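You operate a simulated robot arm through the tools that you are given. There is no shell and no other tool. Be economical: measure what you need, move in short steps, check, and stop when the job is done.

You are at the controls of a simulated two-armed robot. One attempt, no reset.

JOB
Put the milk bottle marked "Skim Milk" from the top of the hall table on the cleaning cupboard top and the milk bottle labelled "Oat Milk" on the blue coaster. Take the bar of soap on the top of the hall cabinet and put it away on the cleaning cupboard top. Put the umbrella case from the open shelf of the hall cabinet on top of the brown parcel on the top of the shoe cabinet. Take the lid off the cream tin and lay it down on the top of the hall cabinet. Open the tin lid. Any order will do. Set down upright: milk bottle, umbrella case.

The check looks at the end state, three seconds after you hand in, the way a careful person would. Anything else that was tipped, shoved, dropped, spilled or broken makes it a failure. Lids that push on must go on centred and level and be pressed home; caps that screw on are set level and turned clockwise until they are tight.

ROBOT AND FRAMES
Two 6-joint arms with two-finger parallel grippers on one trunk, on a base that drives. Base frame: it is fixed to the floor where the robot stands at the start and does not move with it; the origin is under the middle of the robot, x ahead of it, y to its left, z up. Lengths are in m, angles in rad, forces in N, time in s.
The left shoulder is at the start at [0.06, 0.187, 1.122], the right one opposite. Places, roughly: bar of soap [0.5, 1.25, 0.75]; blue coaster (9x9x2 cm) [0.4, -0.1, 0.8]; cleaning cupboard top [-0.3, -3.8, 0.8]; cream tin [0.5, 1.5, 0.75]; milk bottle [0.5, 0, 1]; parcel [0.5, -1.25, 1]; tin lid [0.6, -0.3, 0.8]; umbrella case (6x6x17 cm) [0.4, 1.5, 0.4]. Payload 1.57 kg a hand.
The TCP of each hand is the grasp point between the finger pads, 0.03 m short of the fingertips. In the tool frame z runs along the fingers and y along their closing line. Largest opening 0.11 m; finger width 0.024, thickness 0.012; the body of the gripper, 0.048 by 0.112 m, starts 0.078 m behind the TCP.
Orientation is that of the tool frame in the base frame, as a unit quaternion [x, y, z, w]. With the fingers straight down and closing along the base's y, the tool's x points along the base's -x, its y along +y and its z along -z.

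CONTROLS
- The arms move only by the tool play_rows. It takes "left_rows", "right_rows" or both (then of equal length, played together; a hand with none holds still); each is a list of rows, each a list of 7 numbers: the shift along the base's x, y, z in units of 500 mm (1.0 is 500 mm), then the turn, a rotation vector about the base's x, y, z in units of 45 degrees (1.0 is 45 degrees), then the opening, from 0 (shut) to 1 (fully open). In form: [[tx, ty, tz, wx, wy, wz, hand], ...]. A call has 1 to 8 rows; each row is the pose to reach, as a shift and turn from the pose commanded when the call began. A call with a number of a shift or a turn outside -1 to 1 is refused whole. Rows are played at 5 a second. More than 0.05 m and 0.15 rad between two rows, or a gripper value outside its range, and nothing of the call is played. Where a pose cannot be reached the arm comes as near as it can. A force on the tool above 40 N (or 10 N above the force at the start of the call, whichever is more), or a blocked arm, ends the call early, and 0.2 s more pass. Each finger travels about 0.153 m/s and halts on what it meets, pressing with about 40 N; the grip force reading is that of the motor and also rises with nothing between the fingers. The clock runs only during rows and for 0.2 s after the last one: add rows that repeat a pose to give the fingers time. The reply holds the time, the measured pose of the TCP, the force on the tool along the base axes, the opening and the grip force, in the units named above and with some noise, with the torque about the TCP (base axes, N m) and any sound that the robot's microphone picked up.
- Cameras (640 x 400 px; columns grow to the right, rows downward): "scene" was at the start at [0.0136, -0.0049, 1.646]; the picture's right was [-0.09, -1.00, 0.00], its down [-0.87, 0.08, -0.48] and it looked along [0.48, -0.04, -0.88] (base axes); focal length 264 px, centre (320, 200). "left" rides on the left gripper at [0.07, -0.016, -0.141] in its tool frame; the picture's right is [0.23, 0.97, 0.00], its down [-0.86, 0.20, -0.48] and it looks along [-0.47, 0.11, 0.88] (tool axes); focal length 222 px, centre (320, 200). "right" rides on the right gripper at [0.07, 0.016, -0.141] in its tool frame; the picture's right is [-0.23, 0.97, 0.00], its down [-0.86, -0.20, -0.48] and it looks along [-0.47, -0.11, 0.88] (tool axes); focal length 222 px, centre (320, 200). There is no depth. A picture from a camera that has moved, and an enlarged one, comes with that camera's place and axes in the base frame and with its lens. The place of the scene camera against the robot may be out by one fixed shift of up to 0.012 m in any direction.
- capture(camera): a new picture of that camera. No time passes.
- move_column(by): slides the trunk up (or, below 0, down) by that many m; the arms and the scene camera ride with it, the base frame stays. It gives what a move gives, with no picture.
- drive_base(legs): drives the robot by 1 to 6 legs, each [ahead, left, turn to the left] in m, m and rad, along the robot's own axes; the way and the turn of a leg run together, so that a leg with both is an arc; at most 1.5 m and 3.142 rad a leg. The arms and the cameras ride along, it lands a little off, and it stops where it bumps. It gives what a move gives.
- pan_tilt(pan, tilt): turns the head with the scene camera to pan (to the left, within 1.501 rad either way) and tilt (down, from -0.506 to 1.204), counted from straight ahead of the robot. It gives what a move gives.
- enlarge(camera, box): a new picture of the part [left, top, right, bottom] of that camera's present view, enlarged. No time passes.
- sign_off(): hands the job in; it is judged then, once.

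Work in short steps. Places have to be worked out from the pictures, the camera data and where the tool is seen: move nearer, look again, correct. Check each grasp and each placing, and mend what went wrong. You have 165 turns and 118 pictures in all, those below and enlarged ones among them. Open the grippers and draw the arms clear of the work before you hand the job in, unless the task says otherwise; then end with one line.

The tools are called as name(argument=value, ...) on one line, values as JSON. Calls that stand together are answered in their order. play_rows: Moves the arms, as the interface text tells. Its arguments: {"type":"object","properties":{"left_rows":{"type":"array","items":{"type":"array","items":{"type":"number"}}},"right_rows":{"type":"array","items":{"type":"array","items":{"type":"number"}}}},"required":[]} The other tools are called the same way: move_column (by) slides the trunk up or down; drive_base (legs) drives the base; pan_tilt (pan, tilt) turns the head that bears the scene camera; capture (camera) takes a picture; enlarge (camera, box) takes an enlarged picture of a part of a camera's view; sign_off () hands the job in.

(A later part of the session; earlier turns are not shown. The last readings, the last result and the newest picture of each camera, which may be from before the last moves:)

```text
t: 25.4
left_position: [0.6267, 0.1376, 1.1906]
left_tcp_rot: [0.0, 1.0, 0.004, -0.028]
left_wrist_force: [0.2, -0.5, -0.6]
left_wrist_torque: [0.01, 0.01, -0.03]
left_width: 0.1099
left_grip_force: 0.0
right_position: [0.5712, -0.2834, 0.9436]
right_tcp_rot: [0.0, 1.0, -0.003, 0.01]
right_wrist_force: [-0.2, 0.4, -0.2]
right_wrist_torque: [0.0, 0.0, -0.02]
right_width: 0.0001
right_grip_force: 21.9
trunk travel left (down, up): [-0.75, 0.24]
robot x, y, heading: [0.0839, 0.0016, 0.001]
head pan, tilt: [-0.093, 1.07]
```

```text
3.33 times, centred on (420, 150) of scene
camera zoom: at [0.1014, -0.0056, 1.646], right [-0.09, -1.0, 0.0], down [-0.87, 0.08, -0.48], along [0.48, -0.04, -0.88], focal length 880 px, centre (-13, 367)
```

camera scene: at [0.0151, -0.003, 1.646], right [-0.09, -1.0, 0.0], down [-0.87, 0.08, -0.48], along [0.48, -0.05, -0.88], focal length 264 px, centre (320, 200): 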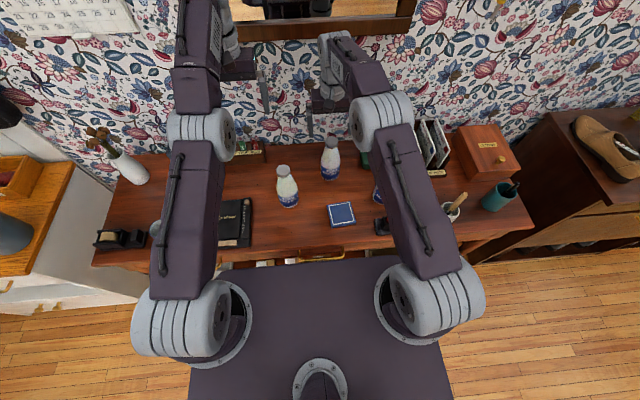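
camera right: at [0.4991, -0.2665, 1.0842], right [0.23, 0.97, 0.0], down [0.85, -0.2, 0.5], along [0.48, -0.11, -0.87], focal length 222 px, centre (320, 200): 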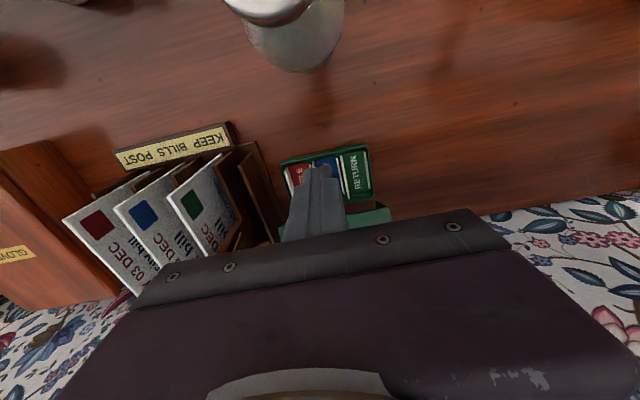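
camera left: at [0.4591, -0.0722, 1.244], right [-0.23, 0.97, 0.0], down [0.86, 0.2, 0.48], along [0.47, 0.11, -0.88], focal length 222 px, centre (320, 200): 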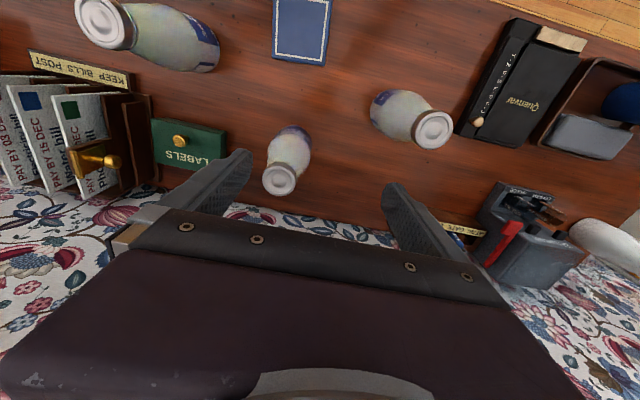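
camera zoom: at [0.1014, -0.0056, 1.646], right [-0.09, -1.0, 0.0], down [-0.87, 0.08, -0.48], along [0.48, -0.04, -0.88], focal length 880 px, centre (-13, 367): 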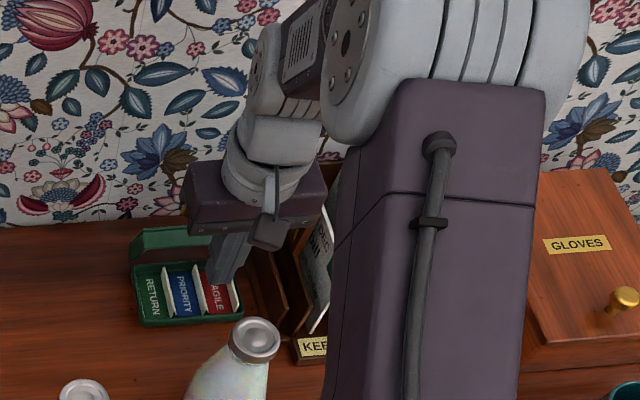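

I lower the tips to about z 0.895 and push forward against the lid's inner face.

play_rows(right_rows=[[0, 0, -0.03, 0, 0, 0, 0], [0.05, 0, -0.03, 0, 0, 0, 0], [0.09, 0, -0.03, 0, 0, 0, 0], [0.12, 0, -0.03, 0, 0, 0, 0], [0.14, 0, -0.03, 0, 0, 0, 0], [0.16, 0, -0.03, 0, 0, 0, 0], [0.17, 0, -0.03, 0, 0, 0, 0]])

enlarge(camera="scene", box=[340, 90, 500, 210])

capture(camera="right")

```text
t: 27.0
left_position: [0.6252, 0.1393, 1.1928]
left_tcp_rot: [-0.001, 1.0, 0.003, -0.027]
left_wrist_force: [0.6, -0.6, -0.7]
left_wrist_torque: [-0.02, 0.02, 0.01]
left_width: 0.1102
left_grip_force: 0.2
right_position: [0.6567, -0.2832, 0.932]
right_tcp_rot: [0.0, 1.0, -0.003, 0.012]
right_wrist_force: [0.1, -5.0, 12.9]
right_wrist_torque: [-0.1, -0.21, -0.14]
right_width: 0.0001
right_grip_force: 21.6
trunk travel left (down, up): [-0.75, 0.24]
robot x, y, heading: [0.0865, -0.001, -0.002]
head pan, tilt: [-0.093, 1.07]
```

```text
3.33 times, centred on (420, 150) of scene
camera zoom: at [0.0979, -0.0047, 1.6462], right [-0.09, -1.0, 0.0], down [-0.87, 0.08, -0.48], along [0.48, -0.04, -0.88], focal length 880 px, centre (-13, 367)
```

zoom: 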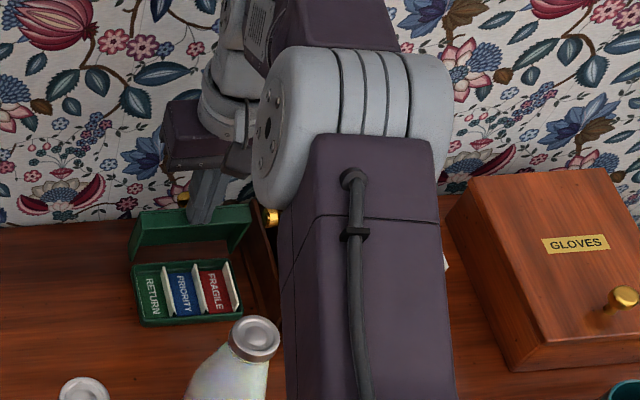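

```text
83 pictures are left
camera right: at [0.5828, -0.2664, 1.0715], right [0.23, 0.97, 0.0], down [0.84, -0.2, 0.5], along [0.49, -0.12, -0.87], focal length 222 px, centre (320, 200)
```

right: 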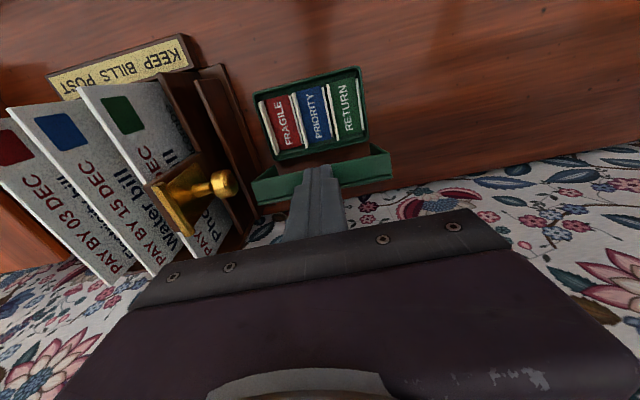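

The lid is near vertical. I push another 1.2 cm, then draw back and check.

play_rows(right_rows=[[0.012, 0, 0, 0, 0, 0, 0], [0.024, 0, 0, 0, 0, 0, 0], [0.024, 0, 0, 0, 0, 0, 0], [-0.04, 0, 0.0, 0, 0, 0, 0], [-0.1, 0, 0.03, 0, 0, 0, 0], [-0.18, 0, 0.08, 0, 0, 0, 0], [-0.2, 0, 0.17, 0, 0, 0, 0], [-0.2, 0, 0.26, 0, 0, 0, 0]])

enlarge(camera="scene", box=[340, 90, 500, 210])

capture(camera="right")

```text
t: 28.8
left_position: [0.6248, 0.1401, 1.1896]
left_tcp_rot: [0.0, 1.0, 0.003, -0.027]
left_wrist_force: [0.0, 0.5, -0.7]
left_wrist_torque: [0.02, -0.03, 0.02]
left_width: 0.1101
left_grip_force: 0.1
right_position: [0.5556, -0.2818, 1.0593]
right_tcp_rot: [0.0, 1.0, -0.002, 0.011]
right_wrist_force: [0.5, 0.1, -0.2]
right_wrist_torque: [0.02, -0.02, 0.0]
right_width: 0.0001
right_grip_force: 21.7
trunk travel left (down, up): [-0.75, 0.24]
robot x, y, heading: [0.0883, 0.002, 0.004]
head pan, tilt: [-0.093, 1.07]
```

```text
3.33 times, centred on (420, 150) of scene
camera zoom: at [0.0996, -0.0045, 1.6459], right [-0.09, -1.0, 0.0], down [-0.87, 0.08, -0.48], along [0.48, -0.04, -0.88], focal length 880 px, centre (-13, 367)
```

zoom: 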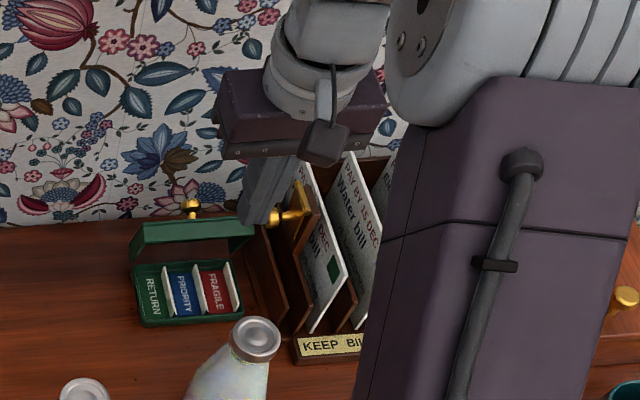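

```text
81 pictures are left
camera right: at [0.4828, -0.2654, 1.1997], right [0.23, 0.97, 0.0], down [0.84, -0.2, 0.5], along [0.48, -0.11, -0.87], focal length 222 px, centre (320, 200)
```

right: 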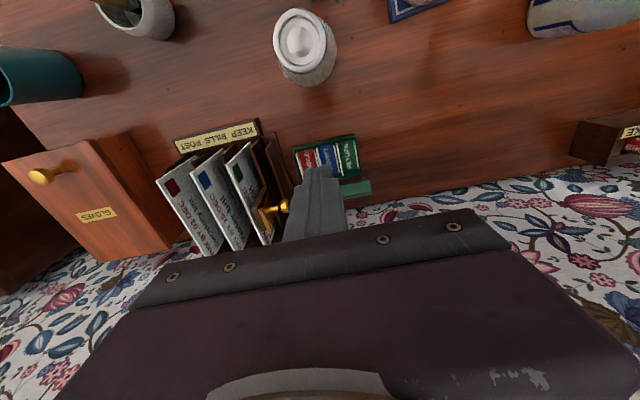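

The lid settles at about 75°, evidently its stop, and stays open with its contents showing. Now I back off and drive left toward the hall cabinet.

drive_base(legs=[[-0.4, 0, 0], [0, 1.3, 0]])

pan_tilt(pan=0, tilt=0.75)

capture(camera="scene")

```text
t: 37.4
left_position: [0.2267, 1.4456, 1.1909]
left_tcp_rot: [0.002, 1.0, 0.003, -0.028]
left_wrist_force: [-0.6, -0.4, 0.3]
left_wrist_torque: [-0.02, 0.0, 0.02]
left_width: 0.11
left_grip_force: 0.0
right_position: [0.1563, 1.0232, 1.0597]
right_tcp_rot: [0.002, 1.0, -0.003, 0.011]
right_wrist_force: [-0.1, 0.3, -0.7]
right_wrist_torque: [0.02, 0.01, -0.01]
right_width: 0.0
right_grip_force: 21.4
trunk travel left (down, up): [-0.75, 0.24]
robot x, y, heading: [-0.3126, 1.3076, -0.004]
head pan, tilt: [-0.093, 1.07]
```

```text
t: 38.2
left_position: [0.2268, 1.4461, 1.1895]
left_tcp_rot: [0.002, 1.0, 0.002, -0.028]
left_wrist_force: [0.3, 0.2, 0.0]
left_wrist_torque: [0.01, -0.01, 0.0]
left_width: 0.1101
left_grip_force: 0.0
right_position: [0.1563, 1.0235, 1.0595]
right_tcp_rot: [0.002, 1.0, -0.003, 0.011]
right_wrist_force: [-0.1, 0.2, 0.7]
right_wrist_torque: [0.04, 0.02, -0.02]
right_width: 0.0002
right_grip_force: 21.1
trunk travel left (down, up): [-0.75, 0.24]
robot x, y, heading: [-0.3099, 1.3035, -0.006]
head pan, tilt: [0.0, 0.75]
```

```text
80 pictures are left
camera scene: at [-0.2808, 1.3091, 1.6698], right [0.0, -1.0, 0.0], down [-0.68, 0.0, -0.73], along [0.73, 0.0, -0.68], focal length 264 px, centre (320, 200)
```

scene: 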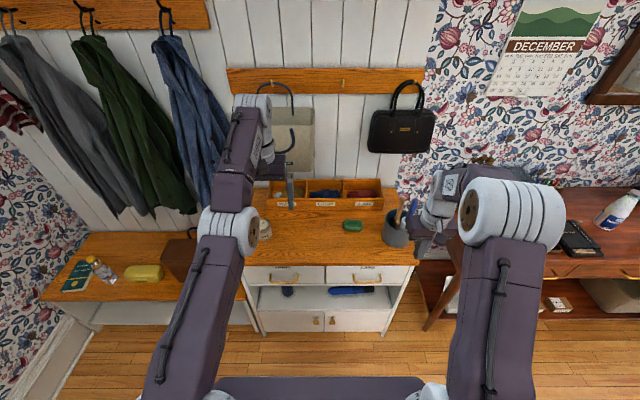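

Cabinet ahead: soap (green) on the right of its top, cream tin behind the left arm, shelf below. I pull both hands back for a clear view.

play_rows(left_rows=[[-0.08, 0, -0.03, 0, 0, 0, 1], [-0.16, 0, -0.06, 0, 0, 0, 1], [-0.24, 0.06, -0.09, 0, 0, 0, 1], [-0.3, 0.12, -0.12, 0, 0, 0, 1], [-0.36, 0.19, -0.14, 0, 0, 0, 1], [-0.42, 0.26, -0.15, 0, 0, 0, 1]], right_rows=[[-0.06, 0, 0.03, 0, 0, 0, 0], [-0.12, 0, 0.06, 0, 0, 0, 0.3], [-0.18, -0.02, 0.09, 0, 0, 0, 0.6], [-0.24, -0.04, 0.12, 0, 0, 0, 1], [-0.28, -0.04, 0.12, 0, 0, 0, 1], [-0.28, -0.04, 0.12, 0, 0, 0, 1]])

enlarge(camera="scene", box=[230, 160, 430, 340])

capture(camera="scene")

```text
refused: row 3 steps farther than a row can; nothing moved
```

```text
2.22 times, centred on (330, 250) of scene
camera zoom: at [-0.2808, 1.3091, 1.6698], right [0.0, -1.0, 0.0], down [-0.68, 0.0, -0.73], along [0.73, 0.0, -0.68], focal length 587 px, centre (298, 89)
```

zoom: 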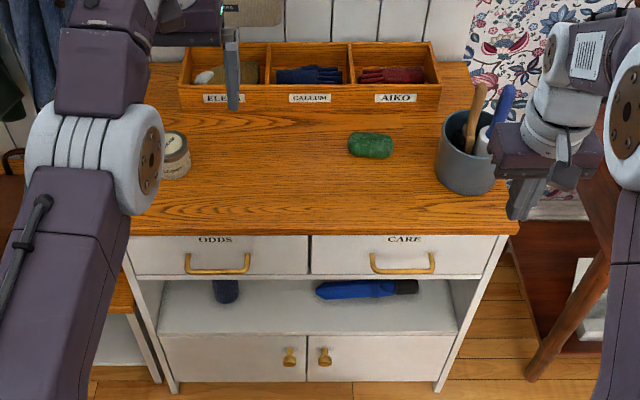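

```text
78 pictures are left
camera scene: at [-0.2808, 1.3091, 1.6698], right [0.0, -1.0, 0.0], down [-0.68, 0.0, -0.73], along [0.73, 0.0, -0.68], focal length 264 px, centre (320, 200)
```

scene: 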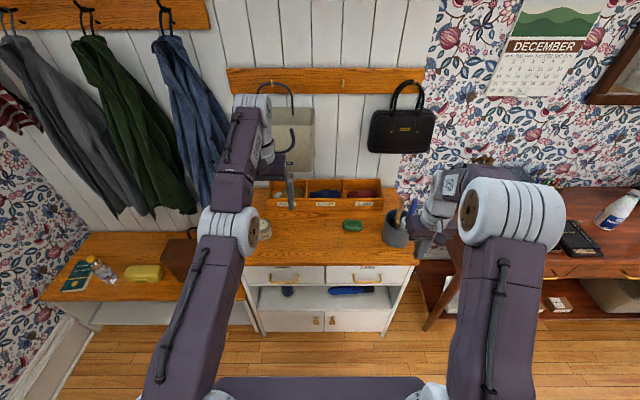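

One step was too long; I repeat with smaller steps.

play_rows(left_rows=[[-0.08, 0, -0.03, 0, 0, 0, 1], [-0.16, 0, -0.06, 0, 0, 0, 1], [-0.22, 0.05, -0.09, 0, 0, 0, 1], [-0.28, 0.1, -0.11, 0, 0, 0, 1], [-0.34, 0.15, -0.13, 0, 0, 0, 1], [-0.4, 0.2, -0.14, 0, 0, 0, 1]], right_rows=[[-0.06, 0, 0.03, 0, 0, 0, 0], [-0.12, 0, 0.06, 0, 0, 0, 0.3], [-0.18, -0.02, 0.09, 0, 0, 0, 0.6], [-0.24, -0.04, 0.12, 0, 0, 0, 1], [-0.28, -0.04, 0.12, 0, 0, 0, 1], [-0.28, -0.04, 0.12, 0, 0, 0, 1]])

enlarge(camera="scene", box=[230, 160, 430, 340])

```text
t: 39.6
left_position: [0.2288, 1.5204, 1.1773]
left_tcp_rot: [0.002, 0.999, 0.0, -0.042]
left_wrist_force: [0.4, 1.8, -0.1]
left_wrist_torque: [0.0, 0.02, 0.02]
left_width: 0.11
left_grip_force: 0.1
left hand out of reach, approached as far as the arm can: row 1, 2, 3, 4, 5, 6
right_position: [0.0182, 1.0074, 1.1208]
right_tcp_rot: [0.002, 1.0, -0.004, 0.01]
right_wrist_force: [-0.4, 1.2, 0.6]
right_wrist_torque: [-0.06, 0.04, -0.02]
right_width: 0.1098
right_grip_force: 0.0
trunk travel left (down, up): [-0.75, 0.24]
robot x, y, heading: [-0.3082, 1.3069, -0.005]
head pan, tilt: [0.0, 0.75]
```

```text
2.22 times, centred on (330, 250) of scene
camera zoom: at [-0.2789, 1.3145, 1.6698], right [0.0, -1.0, 0.0], down [-0.68, 0.0, -0.73], along [0.73, -0.01, -0.68], focal length 587 px, centre (298, 89)
```

zoom: 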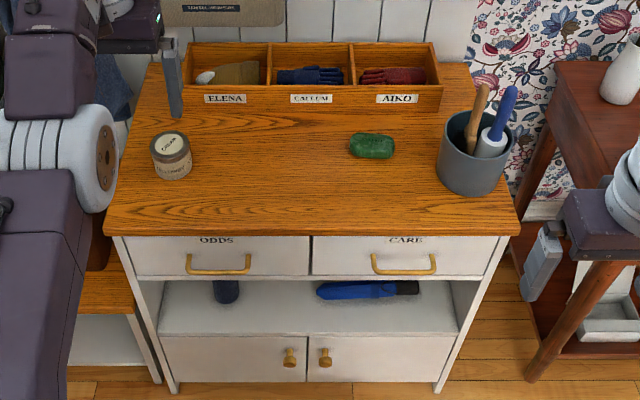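

The left arm is stuck near full stretch. I try moving it straight down while pulling back to free it.

play_rows(left_rows=[[-0.03, 0, -0.07, 0, 0, 0, 1], [-0.06, 0, -0.14, 0, 0, 0, 1], [-0.1, 0, -0.2, 0, 0, 0, 1], [-0.16, 0, -0.26, 0, 0, 0, 1], [-0.22, 0, -0.32, 0, 0, 0, 1], [-0.28, 0, -0.32, 0, 0, 0, 1]])

capture(camera="scene")

```text
t: 41.0
left_position: [0.2285, 1.5169, 1.1886]
left_tcp_rot: [0.002, 1.0, 0.003, -0.03]
left_wrist_force: [-0.1, 0.7, 0.3]
left_wrist_torque: [0.03, 0.0, 0.0]
left_width: 0.1099
left_grip_force: 0.1
left hand out of reach, approached as far as the arm can: row 1, 2, 3, 4, 5, 6
right_position: [0.0166, 1.0024, 1.1191]
right_tcp_rot: [0.002, 1.0, -0.002, 0.01]
right_wrist_force: [-1.3, 1.1, 0.1]
right_wrist_torque: [-0.01, -0.01, 0.0]
right_width: 0.11
right_grip_force: 0.1
trunk travel left (down, up): [-0.75, 0.24]
robot x, y, heading: [-0.3111, 1.3106, -0.002]
head pan, tilt: [0.0, 0.75]
```

```text
76 pictures are left
camera scene: at [-0.2809, 1.3085, 1.6698], right [0.0, -1.0, 0.0], down [-0.68, 0.0, -0.73], along [0.73, 0.0, -0.68], focal length 264 px, centre (320, 200)
```

scene: 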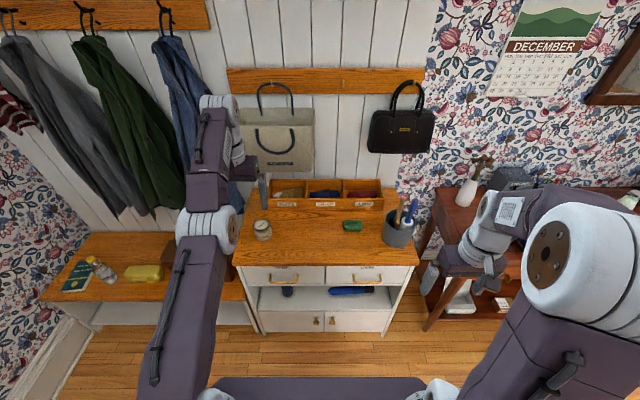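

The solver seems stuck at the stretched singularity. I try backing off with a wrist pitch to break it.

play_rows(left_rows=[[-0.02, 0, 0, 0, -0.15, 0, 1], [-0.06, 0, 0, 0, -0.3, 0, 1], [-0.12, 0, 0, 0, -0.45, 0, 1], [-0.18, 0, 0, 0, -0.6, 0, 1], [-0.24, 0, 0, 0, -0.75, 0, 1]])

```text
t: 42.2
left_position: [0.1853, 1.532, 1.4182]
left_tcp_rot: [0.002, 0.977, -0.001, 0.212]
left_wrist_force: [-0.6, -0.8, 0.9]
left_wrist_torque: [-0.01, -0.01, 0.0]
left_width: 0.1103
left_grip_force: 0.0
left hand out of reach, approached as far as the arm can: row 1, 2, 3, 4, 5
right_position: [0.0137, 1.0042, 1.1192]
right_tcp_rot: [0.002, 1.0, -0.003, 0.012]
right_wrist_force: [-0.3, -1.0, 0.3]
right_wrist_torque: [-0.02, -0.05, 0.01]
right_width: 0.11
right_grip_force: 0.0
trunk travel left (down, up): [-0.75, 0.24]
robot x, y, heading: [-0.3178, 1.3088, -0.003]
head pan, tilt: [0.0, 0.75]
```

I probe which pose counts as commanded by sending a null row.

play_rows(left_rows=[[0, 0, 0, 0, 0, 0, 1], [0, 0, 0, 0, 0, 0, 1]])

capture(camera="scene")

```text
t: 42.8
left_position: [0.1873, 1.5332, 1.4168]
left_tcp_rot: [0.003, 0.978, -0.001, 0.21]
left_wrist_force: [0.8, -0.4, 0.3]
left_wrist_torque: [0.02, -0.03, 0.01]
left_width: 0.11
left_grip_force: 0.0
right_position: [0.016, 1.0033, 1.1189]
right_tcp_rot: [0.001, 1.0, -0.003, 0.011]
right_wrist_force: [0.5, -0.3, -1.0]
right_wrist_torque: [0.0, -0.04, 0.01]
right_width: 0.1099
right_grip_force: 0.1
trunk travel left (down, up): [-0.75, 0.24]
robot x, y, heading: [-0.3121, 1.3086, -0.005]
head pan, tilt: [0.0, 0.75]
```

```text
75 pictures are left
camera scene: at [-0.2819, 1.3089, 1.6699], right [0.0, -1.0, 0.0], down [-0.68, 0.0, -0.73], along [0.73, 0.0, -0.68], focal length 264 px, centre (320, 200)
```

scene: 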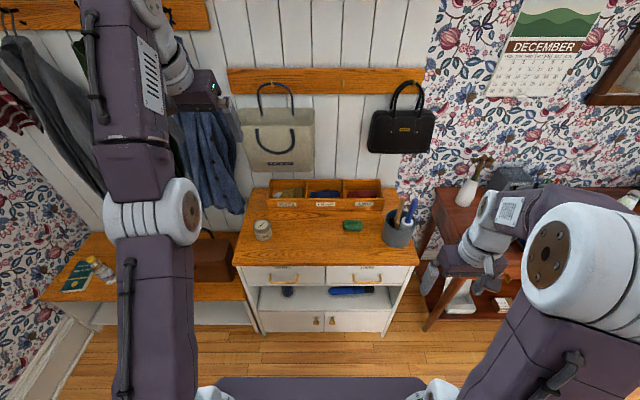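

Commanded pose follows the reached one; the elbow has likely locked just past straight. I stretch outward along the arm first to reset the elbow, then draw inward.

play_rows(left_rows=[[0.04, 0, 0.06, 0, 0, 0, 1], [0.06, 0, 0.1, 0, 0, 0, 1], [0.04, 0, 0.04, 0, 0, 0, 1], [0.0, 0, -0.04, 0, 0, 0, 1], [-0.04, 0, -0.12, 0, 0, 0, 1], [-0.08, 0, -0.2, 0, 0, 0, 1], [-0.12, 0, -0.28, 0, 0, 0, 1], [-0.16, 0, -0.36, 0, 0, 0, 1]])

```text
t: 44.6
left_position: [0.1891, 1.5314, 1.4131]
left_tcp_rot: [0.002, 0.978, -0.002, 0.207]
left_wrist_force: [0.7, -0.8, -0.2]
left_wrist_torque: [-0.01, -0.01, -0.02]
left_width: 0.1101
left_grip_force: 0.0
left hand out of reach, approached as far as the arm can: row 1, 2, 3, 4, 5, 6, 7, 8
right_position: [0.0154, 1.0043, 1.1185]
right_tcp_rot: [0.001, 1.0, -0.002, 0.01]
right_wrist_force: [0.6, -0.7, 0.5]
right_wrist_torque: [0.01, 0.0, -0.02]
right_width: 0.1101
right_grip_force: 0.0
trunk travel left (down, up): [-0.75, 0.24]
robot x, y, heading: [-0.3108, 1.3072, -0.003]
head pan, tilt: [0.0, 0.75]
```

I try a pure shoulder swing downward (rigid rotation about the shoulder), which needs no elbow change.

play_rows(left_rows=[[0.05, 0, -0.094, 0, 0.127, 0, 1], [0.091, 0, -0.191, 0, 0.255, 0, 1], [0.127, 0, -0.289, 0, 0.382, 0, 1], [0.156, 0, -0.388, 0, 0.509, 0, 1]])

capture(camera="scene")

```text
refused: row 1 steps farther than a row can; nothing moved
```

```text
74 pictures are left
camera scene: at [-0.281, 1.3089, 1.6699], right [0.0, -1.0, 0.0], down [-0.68, 0.0, -0.73], along [0.73, 0.0, -0.68], focal length 264 px, centre (320, 200)
```

scene: 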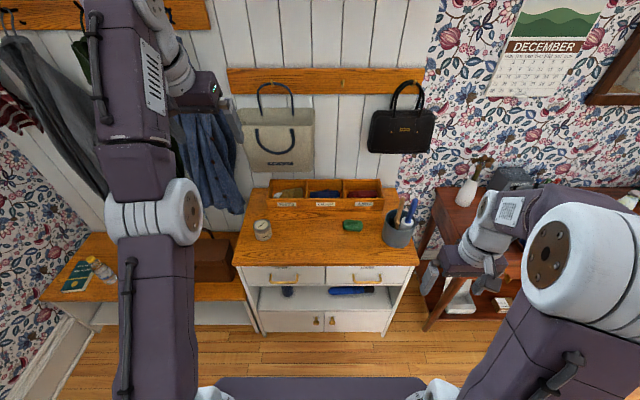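

Steps trimmed to the limit.

play_rows(left_rows=[[0.0486, 0, -0.0814, 0, 0.1146, 0, 1], [0.0896, 0, -0.167, 0, 0.229, 0, 1], [0.1228, 0, -0.2556, 0, 0.344, 0, 1], [0.148, 0, -0.347, 0, 0.458, 0, 1], [0.16, 0, -0.409, 0, 0.535, 0, 1]])

```text
t: 45.8
left_position: [0.2298, 1.5308, 1.2215]
left_tcp_rot: [0.002, 1.0, -0.001, 0.004]
left_wrist_force: [0.2, -0.3, -0.4]
left_wrist_torque: [-0.01, 0.01, -0.01]
left_width: 0.1099
left_grip_force: 0.1
left hand out of reach, approached as far as the arm can: row 2, 3, 4, 5
right_position: [0.0175, 1.0027, 1.1178]
right_tcp_rot: [0.002, 1.0, -0.004, 0.009]
right_wrist_force: [0.9, 0.2, -0.5]
right_wrist_torque: [-0.03, 0.02, 0.0]
right_width: 0.1101
right_grip_force: 0.1
trunk travel left (down, up): [-0.75, 0.24]
robot x, y, heading: [-0.3113, 1.305, -0.001]
head pan, tilt: [0.0, 0.75]
```

The left arm is in an elbow-low branch where tool-down is at a wrist limit. That branch suits a forward-pointing tool, which I need for the shelf and bottle anyway, so I pitch the left tool up toward forward.

play_rows(left_rows=[[-0.02, 0, 0, 0, -0.14, 0, 1], [-0.04, 0, 0, 0, -0.28, 0, 1], [-0.06, 0, 0, 0, -0.42, 0, 1], [-0.08, 0, 0, 0, -0.56, 0, 1], [-0.1, 0, 0, 0, -0.7, 0, 1], [-0.12, 0, 0, 0, -0.84, 0, 1], [-0.14, 0, 0, 0, -0.98, 0, 1]])

```text
t: 47.4
left_position: [0.1343, 1.5527, 1.5018]
left_tcp_rot: [0.006, 0.95, -0.009, 0.312]
left_wrist_force: [0.1, 0.2, 0.5]
left_wrist_torque: [-0.01, 0.0, 0.02]
left_width: 0.1099
left_grip_force: 0.1
left hand out of reach, approached as far as the arm can: row 1, 2, 3, 4, 5, 6, 7
right_position: [0.0147, 1.0033, 1.119]
right_tcp_rot: [0.002, 1.0, -0.004, 0.011]
right_wrist_force: [-0.9, -0.5, 0.0]
right_wrist_torque: [0.02, -0.01, 0.03]
right_width: 0.1098
right_grip_force: 0.1
trunk travel left (down, up): [-0.75, 0.24]
robot x, y, heading: [-0.3136, 1.3092, -0.004]
head pan, tilt: [0.0, 0.75]
```

The arm is swinging about the shoulder with little elbow motion. I try a swing down with a steadily shrinking radius to bend the elbow while it's moving.

play_rows(left_rows=[[0.041, 0, -0.079, 0, 0.102, 0, 1], [0.075, 0, -0.159, 0, 0.204, 0, 1], [0.101, 0, -0.24, 0, 0.306, 0, 1], [0.121, 0, -0.321, 0, 0.408, 0, 1], [0.132, 0, -0.403, 0, 0.51, 0, 1], [0.137, 0, -0.483, 0, 0.611, 0, 1], [0.135, 0, -0.561, 0, 0.713, 0, 1], [0.126, 0, -0.638, 0, 0.815, 0, 1]])

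```text
t: 49.2
left_position: [0.2271, 1.5554, 1.2128]
left_tcp_rot: [0.003, 1.0, -0.011, -0.004]
left_wrist_force: [-0.2, -0.3, 0.1]
left_wrist_torque: [-0.01, 0.01, 0.02]
left_width: 0.1098
left_grip_force: 0.1
left hand out of reach, approached as far as the arm can: row 1, 2, 3, 4, 5, 6, 7, 8
right_position: [0.0181, 1.0034, 1.1182]
right_tcp_rot: [0.001, 1.0, -0.003, 0.01]
right_wrist_force: [-0.1, 0.4, -0.1]
right_wrist_torque: [0.01, 0.02, -0.03]
right_width: 0.11
right_grip_force: 0.0
trunk travel left (down, up): [-0.75, 0.24]
robot x, y, heading: [-0.3151, 1.3077, -0.005]
head pan, tilt: [0.0, 0.75]
```

I try a downward tangential move that initially keeps nearly full reach (which should bend the elbow the right way), shrinking only afterwards.

play_rows(left_rows=[[0.0208, 0, -0.05, 0, 0, 0, 1], [0.0358, 0, -0.1, 0, 0, 0, 1], [0.046, 0, -0.153, 0, 0, 0, 1], [0.0514, 0, -0.206, 0, 0, 0, 1], [0.037, 0, -0.262, 0, 0, 0, 1], [0.016, 0, -0.317, 0, 0, 0, 1], [-0.034, 0, -0.324, 0, 0, 0, 1], [-0.073, 0, -0.33, 0, 0, 0, 1]])

```text
t: 51.0
left_position: [0.2677, 1.5587, 1.0901]
left_tcp_rot: [0.002, 1.0, -0.011, -0.005]
left_wrist_force: [0.0, 0.2, 0.0]
left_wrist_torque: [-0.01, 0.01, -0.01]
left_width: 0.1104
left_grip_force: 0.1
left hand out of reach, approached as far as the arm can: row 3, 4, 5, 6, 7, 8
right_position: [0.0167, 1.0043, 1.1185]
right_tcp_rot: [0.003, 1.0, -0.003, 0.011]
right_wrist_force: [-0.2, -0.2, 0.4]
right_wrist_torque: [-0.01, 0.02, 0.02]
right_width: 0.11
right_grip_force: 0.1
trunk travel left (down, up): [-0.75, 0.24]
robot x, y, heading: [-0.3101, 1.3091, -0.005]
head pan, tilt: [0.0, 0.75]
```

That works: it's moving down freely now. I continue down with inward motion.

play_rows(left_rows=[[-0.01, 0, -0.06, 0, 0, 0, 1], [-0.03, 0, -0.12, 0, 0, 0, 1], [-0.06, 0, -0.17, 0, 0, 0, 1], [-0.11, 0, -0.2, 0, 0, 0, 1], [-0.17, 0, -0.2, 0, 0, 0, 1], [-0.23, 0, -0.18, 0, 0, 0, 1], [-0.29, 0, -0.12, 0, 0, 0, 1], [-0.35, 0, -0.06, 0, 0, 0, 1]])

```text
t: 52.8
left_position: [0.2759, 1.5669, 1.0249]
left_tcp_rot: [0.003, 1.0, -0.011, -0.005]
left_wrist_force: [-0.4, -0.1, 0.0]
left_wrist_torque: [-0.01, 0.04, 0.01]
left_width: 0.1099
left_grip_force: 0.1
left hand out of reach, approached as far as the arm can: row 1, 2, 3, 4, 5, 6, 7, 8
right_position: [0.0165, 1.003, 1.1183]
right_tcp_rot: [0.001, 1.0, -0.002, 0.011]
right_wrist_force: [0.5, 0.7, 0.1]
right_wrist_torque: [-0.02, 0.02, 0.0]
right_width: 0.11
right_grip_force: 0.0
trunk travel left (down, up): [-0.75, 0.24]
robot x, y, heading: [-0.3139, 1.3065, -0.009]
head pan, tilt: [0.0, 0.75]
```

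Only near-tangent steps succeed at first; I repeat downward with a very gradual inward drift.

play_rows(left_rows=[[0.0, 0, -0.05, 0, 0, 0, 1], [-0.003, 0, -0.1, 0, 0, 0, 1], [-0.011, 0, -0.15, 0, 0, 0, 1], [-0.024, 0, -0.2, 0, 0, 0, 1], [-0.042, 0, -0.25, 0, 0, 0, 1], [-0.068, 0, -0.3, 0, 0, 0, 1], [-0.104, 0, -0.35, 0, 0, 0, 1], [-0.148, 0, -0.372, 0, 0, 0, 1]])

```text
t: 54.6
left_position: [0.2579, 1.5787, 0.8338]
left_tcp_rot: [0.003, 1.0, -0.01, -0.004]
left_wrist_force: [-0.1, -0.6, 0.5]
left_wrist_torque: [0.03, 0.01, 0.0]
left_width: 0.1102
left_grip_force: 0.0
left hand out of reach, approached as far as the arm can: row 2, 3, 4, 5, 6, 7, 8
right_position: [0.0168, 1.0033, 1.1187]
right_tcp_rot: [0.002, 1.0, -0.003, 0.01]
right_wrist_force: [0.2, 0.1, -0.6]
right_wrist_torque: [0.03, -0.01, -0.01]
right_width: 0.11
right_grip_force: 0.0
trunk travel left (down, up): [-0.75, 0.24]
robot x, y, heading: [-0.3122, 1.3105, -0.004]
head pan, tilt: [0.0, 0.75]
```

Still straight. I try the same trick in the upward direction, which would bias the elbow the other way.

play_rows(left_rows=[[0.012, 0, 0.052, 0, 0, 0, 1], [0.019, 0, 0.105, 0, 0, 0, 1], [0.0214, 0, 0.157, 0, 0, 0, 1], [0.0174, 0, 0.21, 0, 0, 0, 1], [0.0066, 0, 0.263, 0, 0, 0, 1], [-0.01, 0, 0.3, 0, 0, 0, 1], [-0.04, 0, 0.33, 0, 0, 0, 1], [-0.08, 0, 0.347, 0, 0, 0, 1]])

```text
t: 56.4
left_position: [0.2755, 1.5852, 0.9928]
left_tcp_rot: [0.003, 1.0, -0.01, -0.005]
left_wrist_force: [-0.2, -0.1, -0.3]
left_wrist_torque: [0.01, 0.0, -0.01]
left_width: 0.11
left_grip_force: 0.1
left hand out of reach, approached as far as the arm can: row 2, 3, 4, 5, 6, 7, 8
right_position: [0.0167, 1.0038, 1.1188]
right_tcp_rot: [0.002, 1.0, -0.003, 0.01]
right_wrist_force: [-0.3, 0.5, -0.3]
right_wrist_torque: [-0.04, 0.03, -0.01]
right_width: 0.1097
right_grip_force: 0.0
trunk travel left (down, up): [-0.75, 0.24]
robot x, y, heading: [-0.3129, 1.306, -0.009]
head pan, tilt: [0.0, 0.75]
```

I try a long, near-exact arc downward with only a tiny growing inward drift, so that the elbow bend can accumulate.

play_rows(left_rows=[[-0.0032, 0, -0.095, 0, 0, 0, 1], [-0.015, 0, -0.189, 0, 0, 0, 1], [-0.0356, 0, -0.2818, 0, 0, 0, 1], [-0.0648, 0, -0.372, 0, 0, 0, 1], [-0.1026, 0, -0.4588, 0, 0, 0, 1], [-0.1484, 0, -0.5414, 0, 0, 0, 1], [-0.2012, 0, -0.6192, 0, 0, 0, 1], [-0.2608, 0, -0.6918, 0, 0, 0, 1]])

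```text
t: 58.2
left_position: [0.1541, 1.5861, 0.6398]
left_tcp_rot: [0.003, 1.0, -0.011, -0.003]
left_wrist_force: [-0.1, -0.6, 0.0]
left_wrist_torque: [0.0, -0.07, -0.02]
left_width: 0.11
left_grip_force: 0.1
left hand out of reach, approached as far as the arm can: row 4, 5, 6, 7, 8
right_position: [0.0164, 1.0025, 1.119]
right_tcp_rot: [0.002, 1.0, -0.004, 0.011]
right_wrist_force: [0.0, -0.1, 0.5]
right_wrist_torque: [0.02, 0.02, 0.02]
right_width: 0.1098
right_grip_force: 0.1
trunk travel left (down, up): [-0.75, 0.24]
robot x, y, heading: [-0.3149, 1.3075, -0.006]
head pan, tilt: [0.0, 0.75]
```

I look at the left arm's actual shape.

capture(camera="scene")

```text
73 pictures are left
camera scene: at [-0.2813, 1.3093, 1.6699], right [0.0, -1.0, 0.0], down [-0.68, 0.0, -0.73], along [0.73, 0.0, -0.68], focal length 264 px, centre (320, 200)
```

scene: 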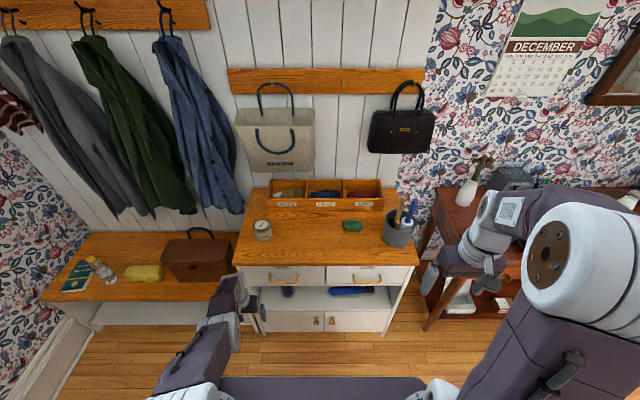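

The arm is straight, sloping down. One more try: pull straight back horizontally, which mixes tangential and inward motion.

play_rows(left_rows=[[-0.09, 0, 0, 0, 0, 0, 1], [-0.18, 0, 0.02, 0, 0, 0, 1], [-0.25, 0, 0.08, 0, 0, 0, 1], [-0.3, 0, 0.16, 0, 0, 0, 1], [-0.33, 0, 0.24, 0, 0, 0, 1], [-0.34, 0, 0.32, 0, 0, 0, 1]])

```text
t: 59.6
left_position: [-0.0159, 1.5869, 0.8004]
left_tcp_rot: [0.003, 1.0, -0.011, -0.002]
left_wrist_force: [-0.5, -0.1, -0.1]
left_wrist_torque: [-0.01, 0.0, 0.04]
left_width: 0.1097
left_grip_force: 0.0
left hand out of reach, approached as far as the arm can: row 1, 3
right_position: [0.0154, 1.0021, 1.1197]
right_tcp_rot: [0.002, 1.0, -0.003, 0.01]
right_wrist_force: [-0.5, 0.0, -0.1]
right_wrist_torque: [-0.02, -0.02, -0.02]
right_width: 0.1099
right_grip_force: 0.0
trunk travel left (down, up): [-0.75, 0.24]
robot x, y, heading: [-0.3104, 1.3079, -0.007]
head pan, tilt: [0.0, 0.75]
```

Unlocked — the left arm bends normally now (lesson: never command beyond reach; the wrist must stay within about 0.52 m of the shoulder). I raise the left hand and drive toward the cabinet.

play_rows(left_rows=[[0, 0, 0.09, 0, 0, 0, 1], [0, 0, 0.18, 0, 0, 0, 1], [0, 0, 0.27, 0, 0, 0, 1], [0, 0, 0.36, 0, 0, 0, 1], [0, 0, 0.44, 0, 0, 0, 1]])

drive_base(legs=[[0.27, 0, 0]])

capture(camera="left")

```text
t: 60.8
left_position: [-0.0177, 1.5858, 1.0203]
left_tcp_rot: [0.002, 1.0, -0.01, -0.005]
left_wrist_force: [0.1, -0.5, -0.6]
left_wrist_torque: [-0.01, -0.01, 0.03]
left_width: 0.11
left_grip_force: 0.0
right_position: [0.0152, 1.0025, 1.1192]
right_tcp_rot: [0.002, 1.0, -0.003, 0.011]
right_wrist_force: [-1.3, -0.3, -0.2]
right_wrist_torque: [-0.02, -0.05, 0.0]
right_width: 0.1103
right_grip_force: 0.0
trunk travel left (down, up): [-0.75, 0.24]
robot x, y, heading: [-0.3108, 1.3089, -0.002]
head pan, tilt: [0.0, 0.75]
```

```text
t: 62.8
left_position: [0.2561, 1.5846, 1.0192]
left_tcp_rot: [0.002, 1.0, -0.011, -0.003]
left_wrist_force: [-0.6, -0.6, -0.2]
left_wrist_torque: [0.02, -0.06, -0.01]
left_width: 0.1101
left_grip_force: 0.1
right_position: [0.2877, 1.0013, 1.1193]
right_tcp_rot: [0.002, 1.0, -0.002, 0.012]
right_wrist_force: [0.1, -0.3, -0.4]
right_wrist_torque: [-0.01, 0.05, 0.01]
right_width: 0.11
right_grip_force: 0.1
trunk travel left (down, up): [-0.75, 0.24]
robot x, y, heading: [-0.0423, 1.3062, -0.005]
head pan, tilt: [0.0, 0.75]
```

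```text
72 pictures are left
camera left: at [0.1881, 1.5724, 1.1625], right [-0.22, 0.97, -0.02], down [0.86, 0.2, 0.47], along [0.46, 0.09, -0.88], focal length 222 px, centre (320, 200)
```

left: 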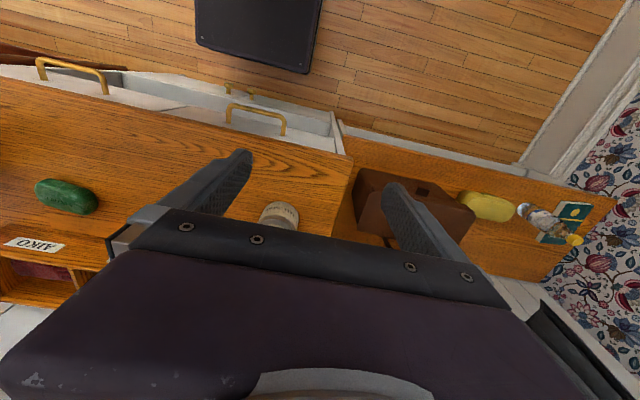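

I move the left hand forward for a close look at the cream tin.

play_rows(left_rows=[[0.08, -0.02, 0, 0, 0, 0, 1], [0.16, -0.04, -0.02, 0, 0, 0, 1], [0.24, -0.055, -0.06, 0, 0, 0, 1], [0.32, -0.06, -0.1, 0, 0, 0, 1], [0.36, -0.06, -0.1, 0, 0, 0, 1]])

capture(camera="left")

```text
t: 64.0
left_position: [0.4381, 1.5541, 0.9674]
left_tcp_rot: [0.003, 1.0, -0.011, -0.004]
left_wrist_force: [-0.9, 0.2, -0.4]
left_wrist_torque: [0.0, 0.0, 0.02]
left_width: 0.1099
left_grip_force: 0.1
right_position: [0.2893, 1.0023, 1.1188]
right_tcp_rot: [0.002, 1.0, -0.003, 0.01]
right_wrist_force: [-0.9, 0.4, -0.6]
right_wrist_torque: [0.0, 0.02, -0.03]
right_width: 0.1099
right_grip_force: 0.2
trunk travel left (down, up): [-0.75, 0.24]
robot x, y, heading: [-0.0409, 1.3078, 0.002]
head pan, tilt: [0.0, 0.75]
```

```text
71 pictures are left
camera left: at [0.3699, 1.5423, 1.1119], right [-0.22, 0.97, -0.02], down [0.86, 0.21, 0.47], along [0.46, 0.09, -0.88], focal length 222 px, centre (320, 200)
```

left: 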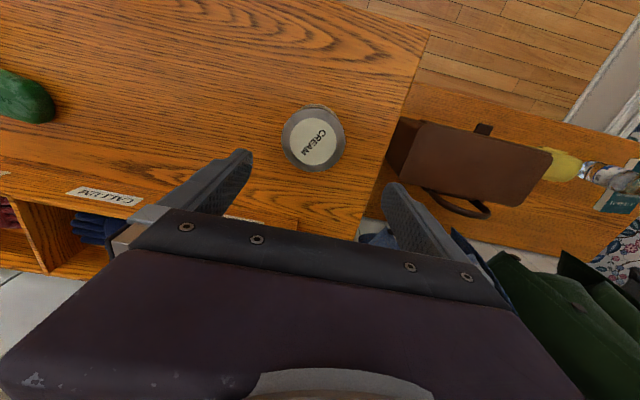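

Triangulating soap and tin puts the cabinet top at about z 0.80, and the lid at [0.425,1.541], top near 0.865. I move above it and recheck.

play_rows(left_rows=[[-0.014, -0.014, -0.04, 0, 0, 0, 1], [-0.026, -0.026, -0.08, 0, 0, 0, 1], [-0.026, -0.026, -0.1, 0, 0, 0, 1]])

capture(camera="left")

enlarge(camera="scene", box=[200, 180, 400, 330])

```text
t: 64.8
left_position: [0.4242, 1.5419, 0.9187]
left_tcp_rot: [0.002, 1.0, -0.011, -0.003]
left_wrist_force: [-0.6, -0.3, 0.4]
left_wrist_torque: [-0.01, 0.0, 0.01]
left_width: 0.1098
left_grip_force: 0.0
right_position: [0.29, 1.0017, 1.1188]
right_tcp_rot: [0.002, 1.0, -0.003, 0.01]
right_wrist_force: [-0.5, -0.2, 0.3]
right_wrist_torque: [0.0, -0.01, -0.01]
right_width: 0.1097
right_grip_force: 0.1
trunk travel left (down, up): [-0.75, 0.24]
robot x, y, heading: [-0.0415, 1.3053, -0.003]
head pan, tilt: [0.0, 0.75]
```

```text
70 pictures are left
camera left: at [0.3566, 1.5289, 1.0617], right [-0.22, 0.97, -0.02], down [0.86, 0.2, 0.47], along [0.46, 0.09, -0.88], focal length 222 px, centre (320, 200)
```

left: 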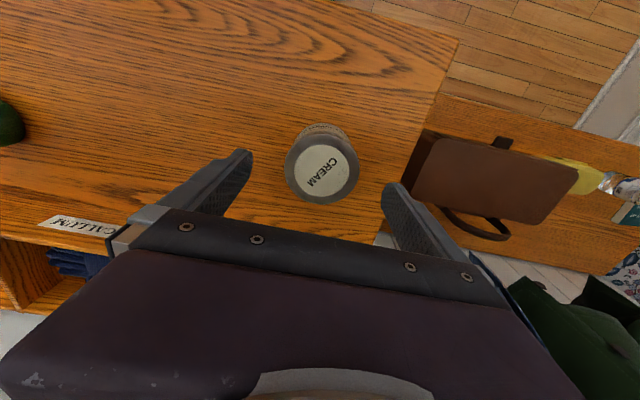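

```text
2.67 times, centred on (300, 255) of scene
camera zoom: at [-0.0078, 1.3082, 1.6699], right [0.0, -1.0, 0.0], down [-0.68, 0.0, -0.73], along [0.73, 0.0, -0.68], focal length 704 px, centre (373, 53)
```

zoom: 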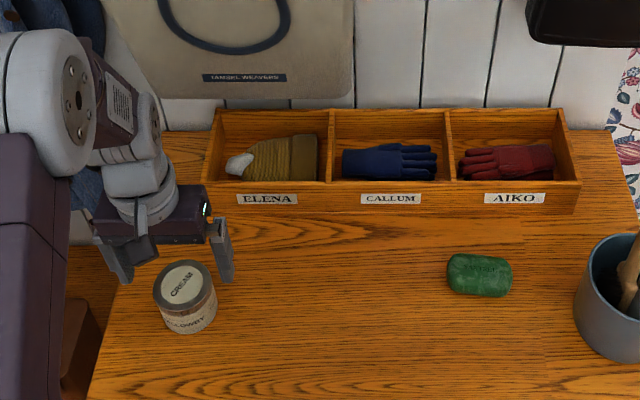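

Lid centre refined to [0.430,1.545], top near 0.865. I descend so the tips cover about 1.5 cm of lid skirt, and close.

play_rows(left_rows=[[0.012, 0.006, -0.03, 0, 0, 0, 1], [0.012, 0.006, -0.06, 0, 0, 0, 1], [0.012, 0.006, -0.076, 0, 0, 0, 1], [0.012, 0.006, -0.076, 0, 0, 0, 0.8], [0.012, 0.006, -0.076, 0, 0, 0, 0.6], [0.012, 0.006, -0.076, 0, 0, 0, 0.5], [0.012, 0.006, -0.076, 0, 0, 0, 0.5]])

capture(camera="left")

enlarge(camera="scene", box=[220, 220, 320, 320])

```text
t: 66.4
left_position: [0.4302, 1.5437, 0.8799]
left_tcp_rot: [0.003, 1.0, -0.011, -0.003]
left_wrist_force: [-0.5, 0.4, -0.5]
left_wrist_torque: [-0.01, -0.08, -0.04]
left_width: 0.0694
left_grip_force: 39.5
right_position: [0.2894, 1.0022, 1.118]
right_tcp_rot: [0.001, 1.0, -0.003, 0.011]
right_wrist_force: [-0.2, 0.4, -0.4]
right_wrist_torque: [-0.03, 0.0, 0.0]
right_width: 0.1101
right_grip_force: 0.0
trunk travel left (down, up): [-0.75, 0.24]
robot x, y, heading: [-0.0378, 1.3062, -0.002]
head pan, tilt: [0.0, 0.75]
```

```text
68 pictures are left
camera left: at [0.3626, 1.5322, 1.0241], right [-0.22, 0.97, -0.02], down [0.86, 0.2, 0.47], along [0.46, 0.09, -0.88], focal length 222 px, centre (320, 200)
```

left: 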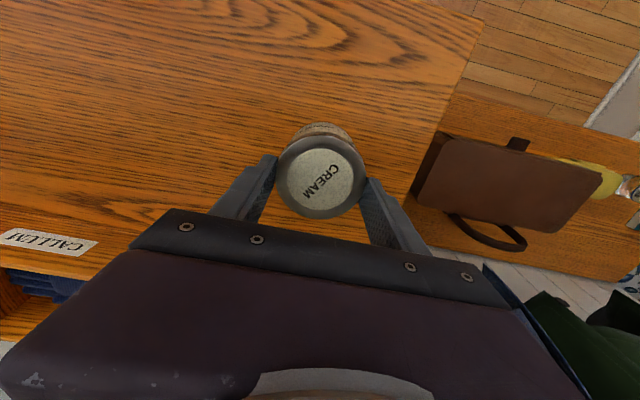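

```text
4.00 times, centred on (270, 270) of scene
camera zoom: at [-0.0077, 1.3079, 1.6698], right [0.0, -1.0, 0.0], down [-0.68, 0.0, -0.73], along [0.73, 0.0, -0.68], focal length 1056 px, centre (520, -80)
```

zoom: 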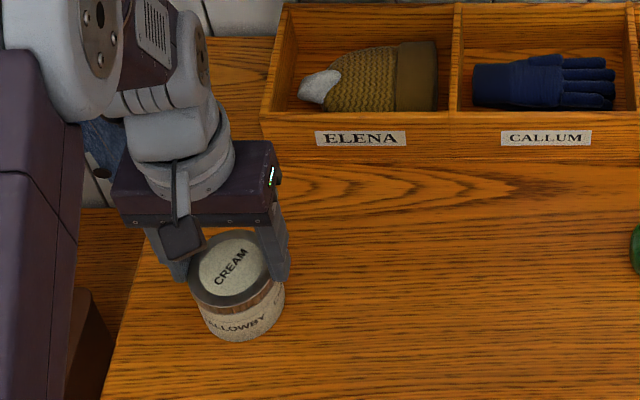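

The lid is held (69 mm). I lift slowly 1.5 cm to see whether it comes off or the tin follows.

play_rows(left_rows=[[0, 0, 0.008, 0, 0, 0, 0.4], [0, 0, 0.016, 0, 0, 0, 0.4], [0, 0, 0.024, 0, 0, 0, 0.4], [0, 0, 0.03, 0, 0, 0, 0.4]])

capture(camera="left")

enlarge(camera="scene", box=[220, 220, 320, 320])

```text
t: 67.4
left_position: [0.4308, 1.5447, 0.8966]
left_tcp_rot: [0.003, 1.0, -0.01, -0.003]
left_wrist_force: [-1.0, -0.7, -1.0]
left_wrist_torque: [0.0, -0.01, -0.01]
left_width: 0.0693
left_grip_force: 40.3
right_position: [0.2894, 1.0012, 1.1182]
right_tcp_rot: [0.003, 1.0, -0.002, 0.01]
right_wrist_force: [-1.3, 0.0, -0.5]
right_wrist_torque: [0.0, 0.01, 0.02]
right_width: 0.1099
right_grip_force: 0.1
trunk travel left (down, up): [-0.75, 0.24]
robot x, y, heading: [-0.0354, 1.3067, -0.001]
head pan, tilt: [0.0, 0.75]
```

```text
66 pictures are left
camera left: at [0.3624, 1.5326, 1.0392], right [-0.22, 0.97, -0.02], down [0.86, 0.2, 0.47], along [0.46, 0.09, -0.88], focal length 222 px, centre (320, 200)
```

left: 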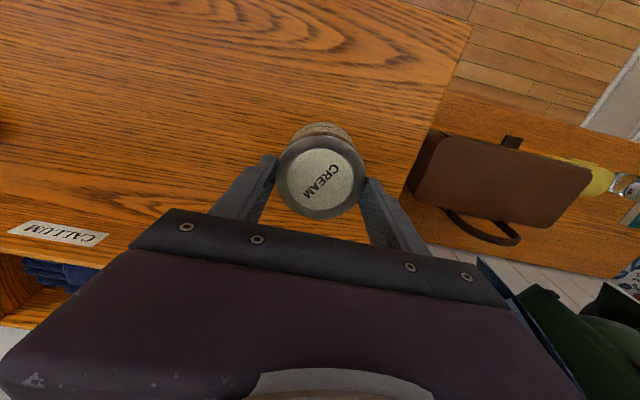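

```text
4.00 times, centred on (270, 270) of scene
camera zoom: at [-0.0078, 1.308, 1.6698], right [0.0, -1.0, 0.0], down [-0.68, 0.0, -0.73], along [0.73, 0.0, -0.68], focal length 1056 px, centre (520, -80)
```

zoom: 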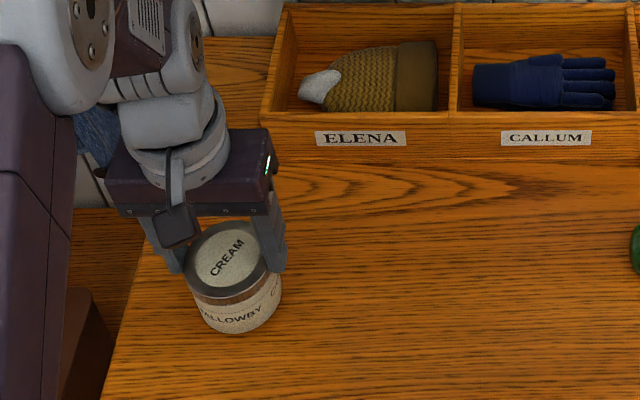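

The whole light tin rises with the lid, so it's a tight or screwed lid. I set it back down, press lightly and try twisting counter-clockwise to see whether the lid turns on the body.

play_rows(left_rows=[[0, 0, -0.016, 0, 0, 0, 0.4], [0, 0, -0.032, 0, 0, 0, 0.4], [0, 0, -0.038, 0, 0, 0, 0.4], [0, 0, -0.038, 0, 0, 0.18, 0.4], [0, 0, -0.038, 0, 0, 0.36, 0.4], [0, 0, -0.038, 0, 0, 0.54, 0.4], [0, 0, -0.038, 0, 0, 0.72, 0.4]])

enlarge(camera="scene", box=[220, 220, 320, 320])

```text
t: 69.0
left_position: [0.4292, 1.5442, 0.8796]
left_tcp_rot: [-0.278, 0.961, -0.01, 0.002]
left_wrist_force: [-0.6, -4.9, 32.1]
left_wrist_torque: [-0.48, -0.24, -0.28]
left_width: 0.0688
left_grip_force: 39.9
right_position: [0.2857, 1.0011, 1.1187]
right_tcp_rot: [0.001, 1.0, -0.002, 0.012]
right_wrist_force: [0.3, -0.2, -0.7]
right_wrist_torque: [0.01, 0.02, -0.03]
right_width: 0.11
right_grip_force: 0.0
trunk travel left (down, up): [-0.75, 0.24]
robot x, y, heading: [-0.041, 1.3041, -0.0]
head pan, tilt: [0.0, 0.75]
```

```text
4.00 times, centred on (270, 270) of scene
camera zoom: at [-0.0128, 1.3049, 1.67], right [0.0, -1.0, 0.0], down [-0.68, 0.0, -0.73], along [0.73, 0.0, -0.68], focal length 1056 px, centre (520, -80)
```

zoom: 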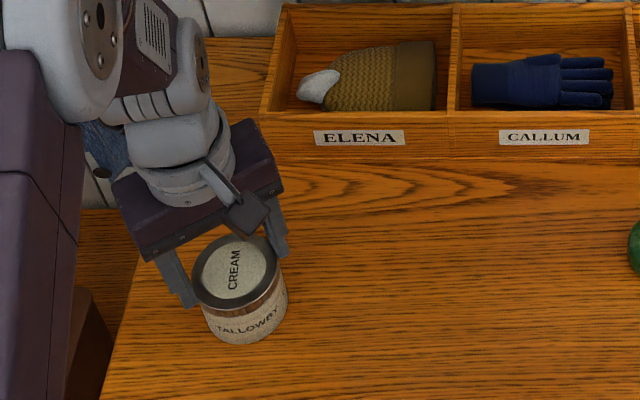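

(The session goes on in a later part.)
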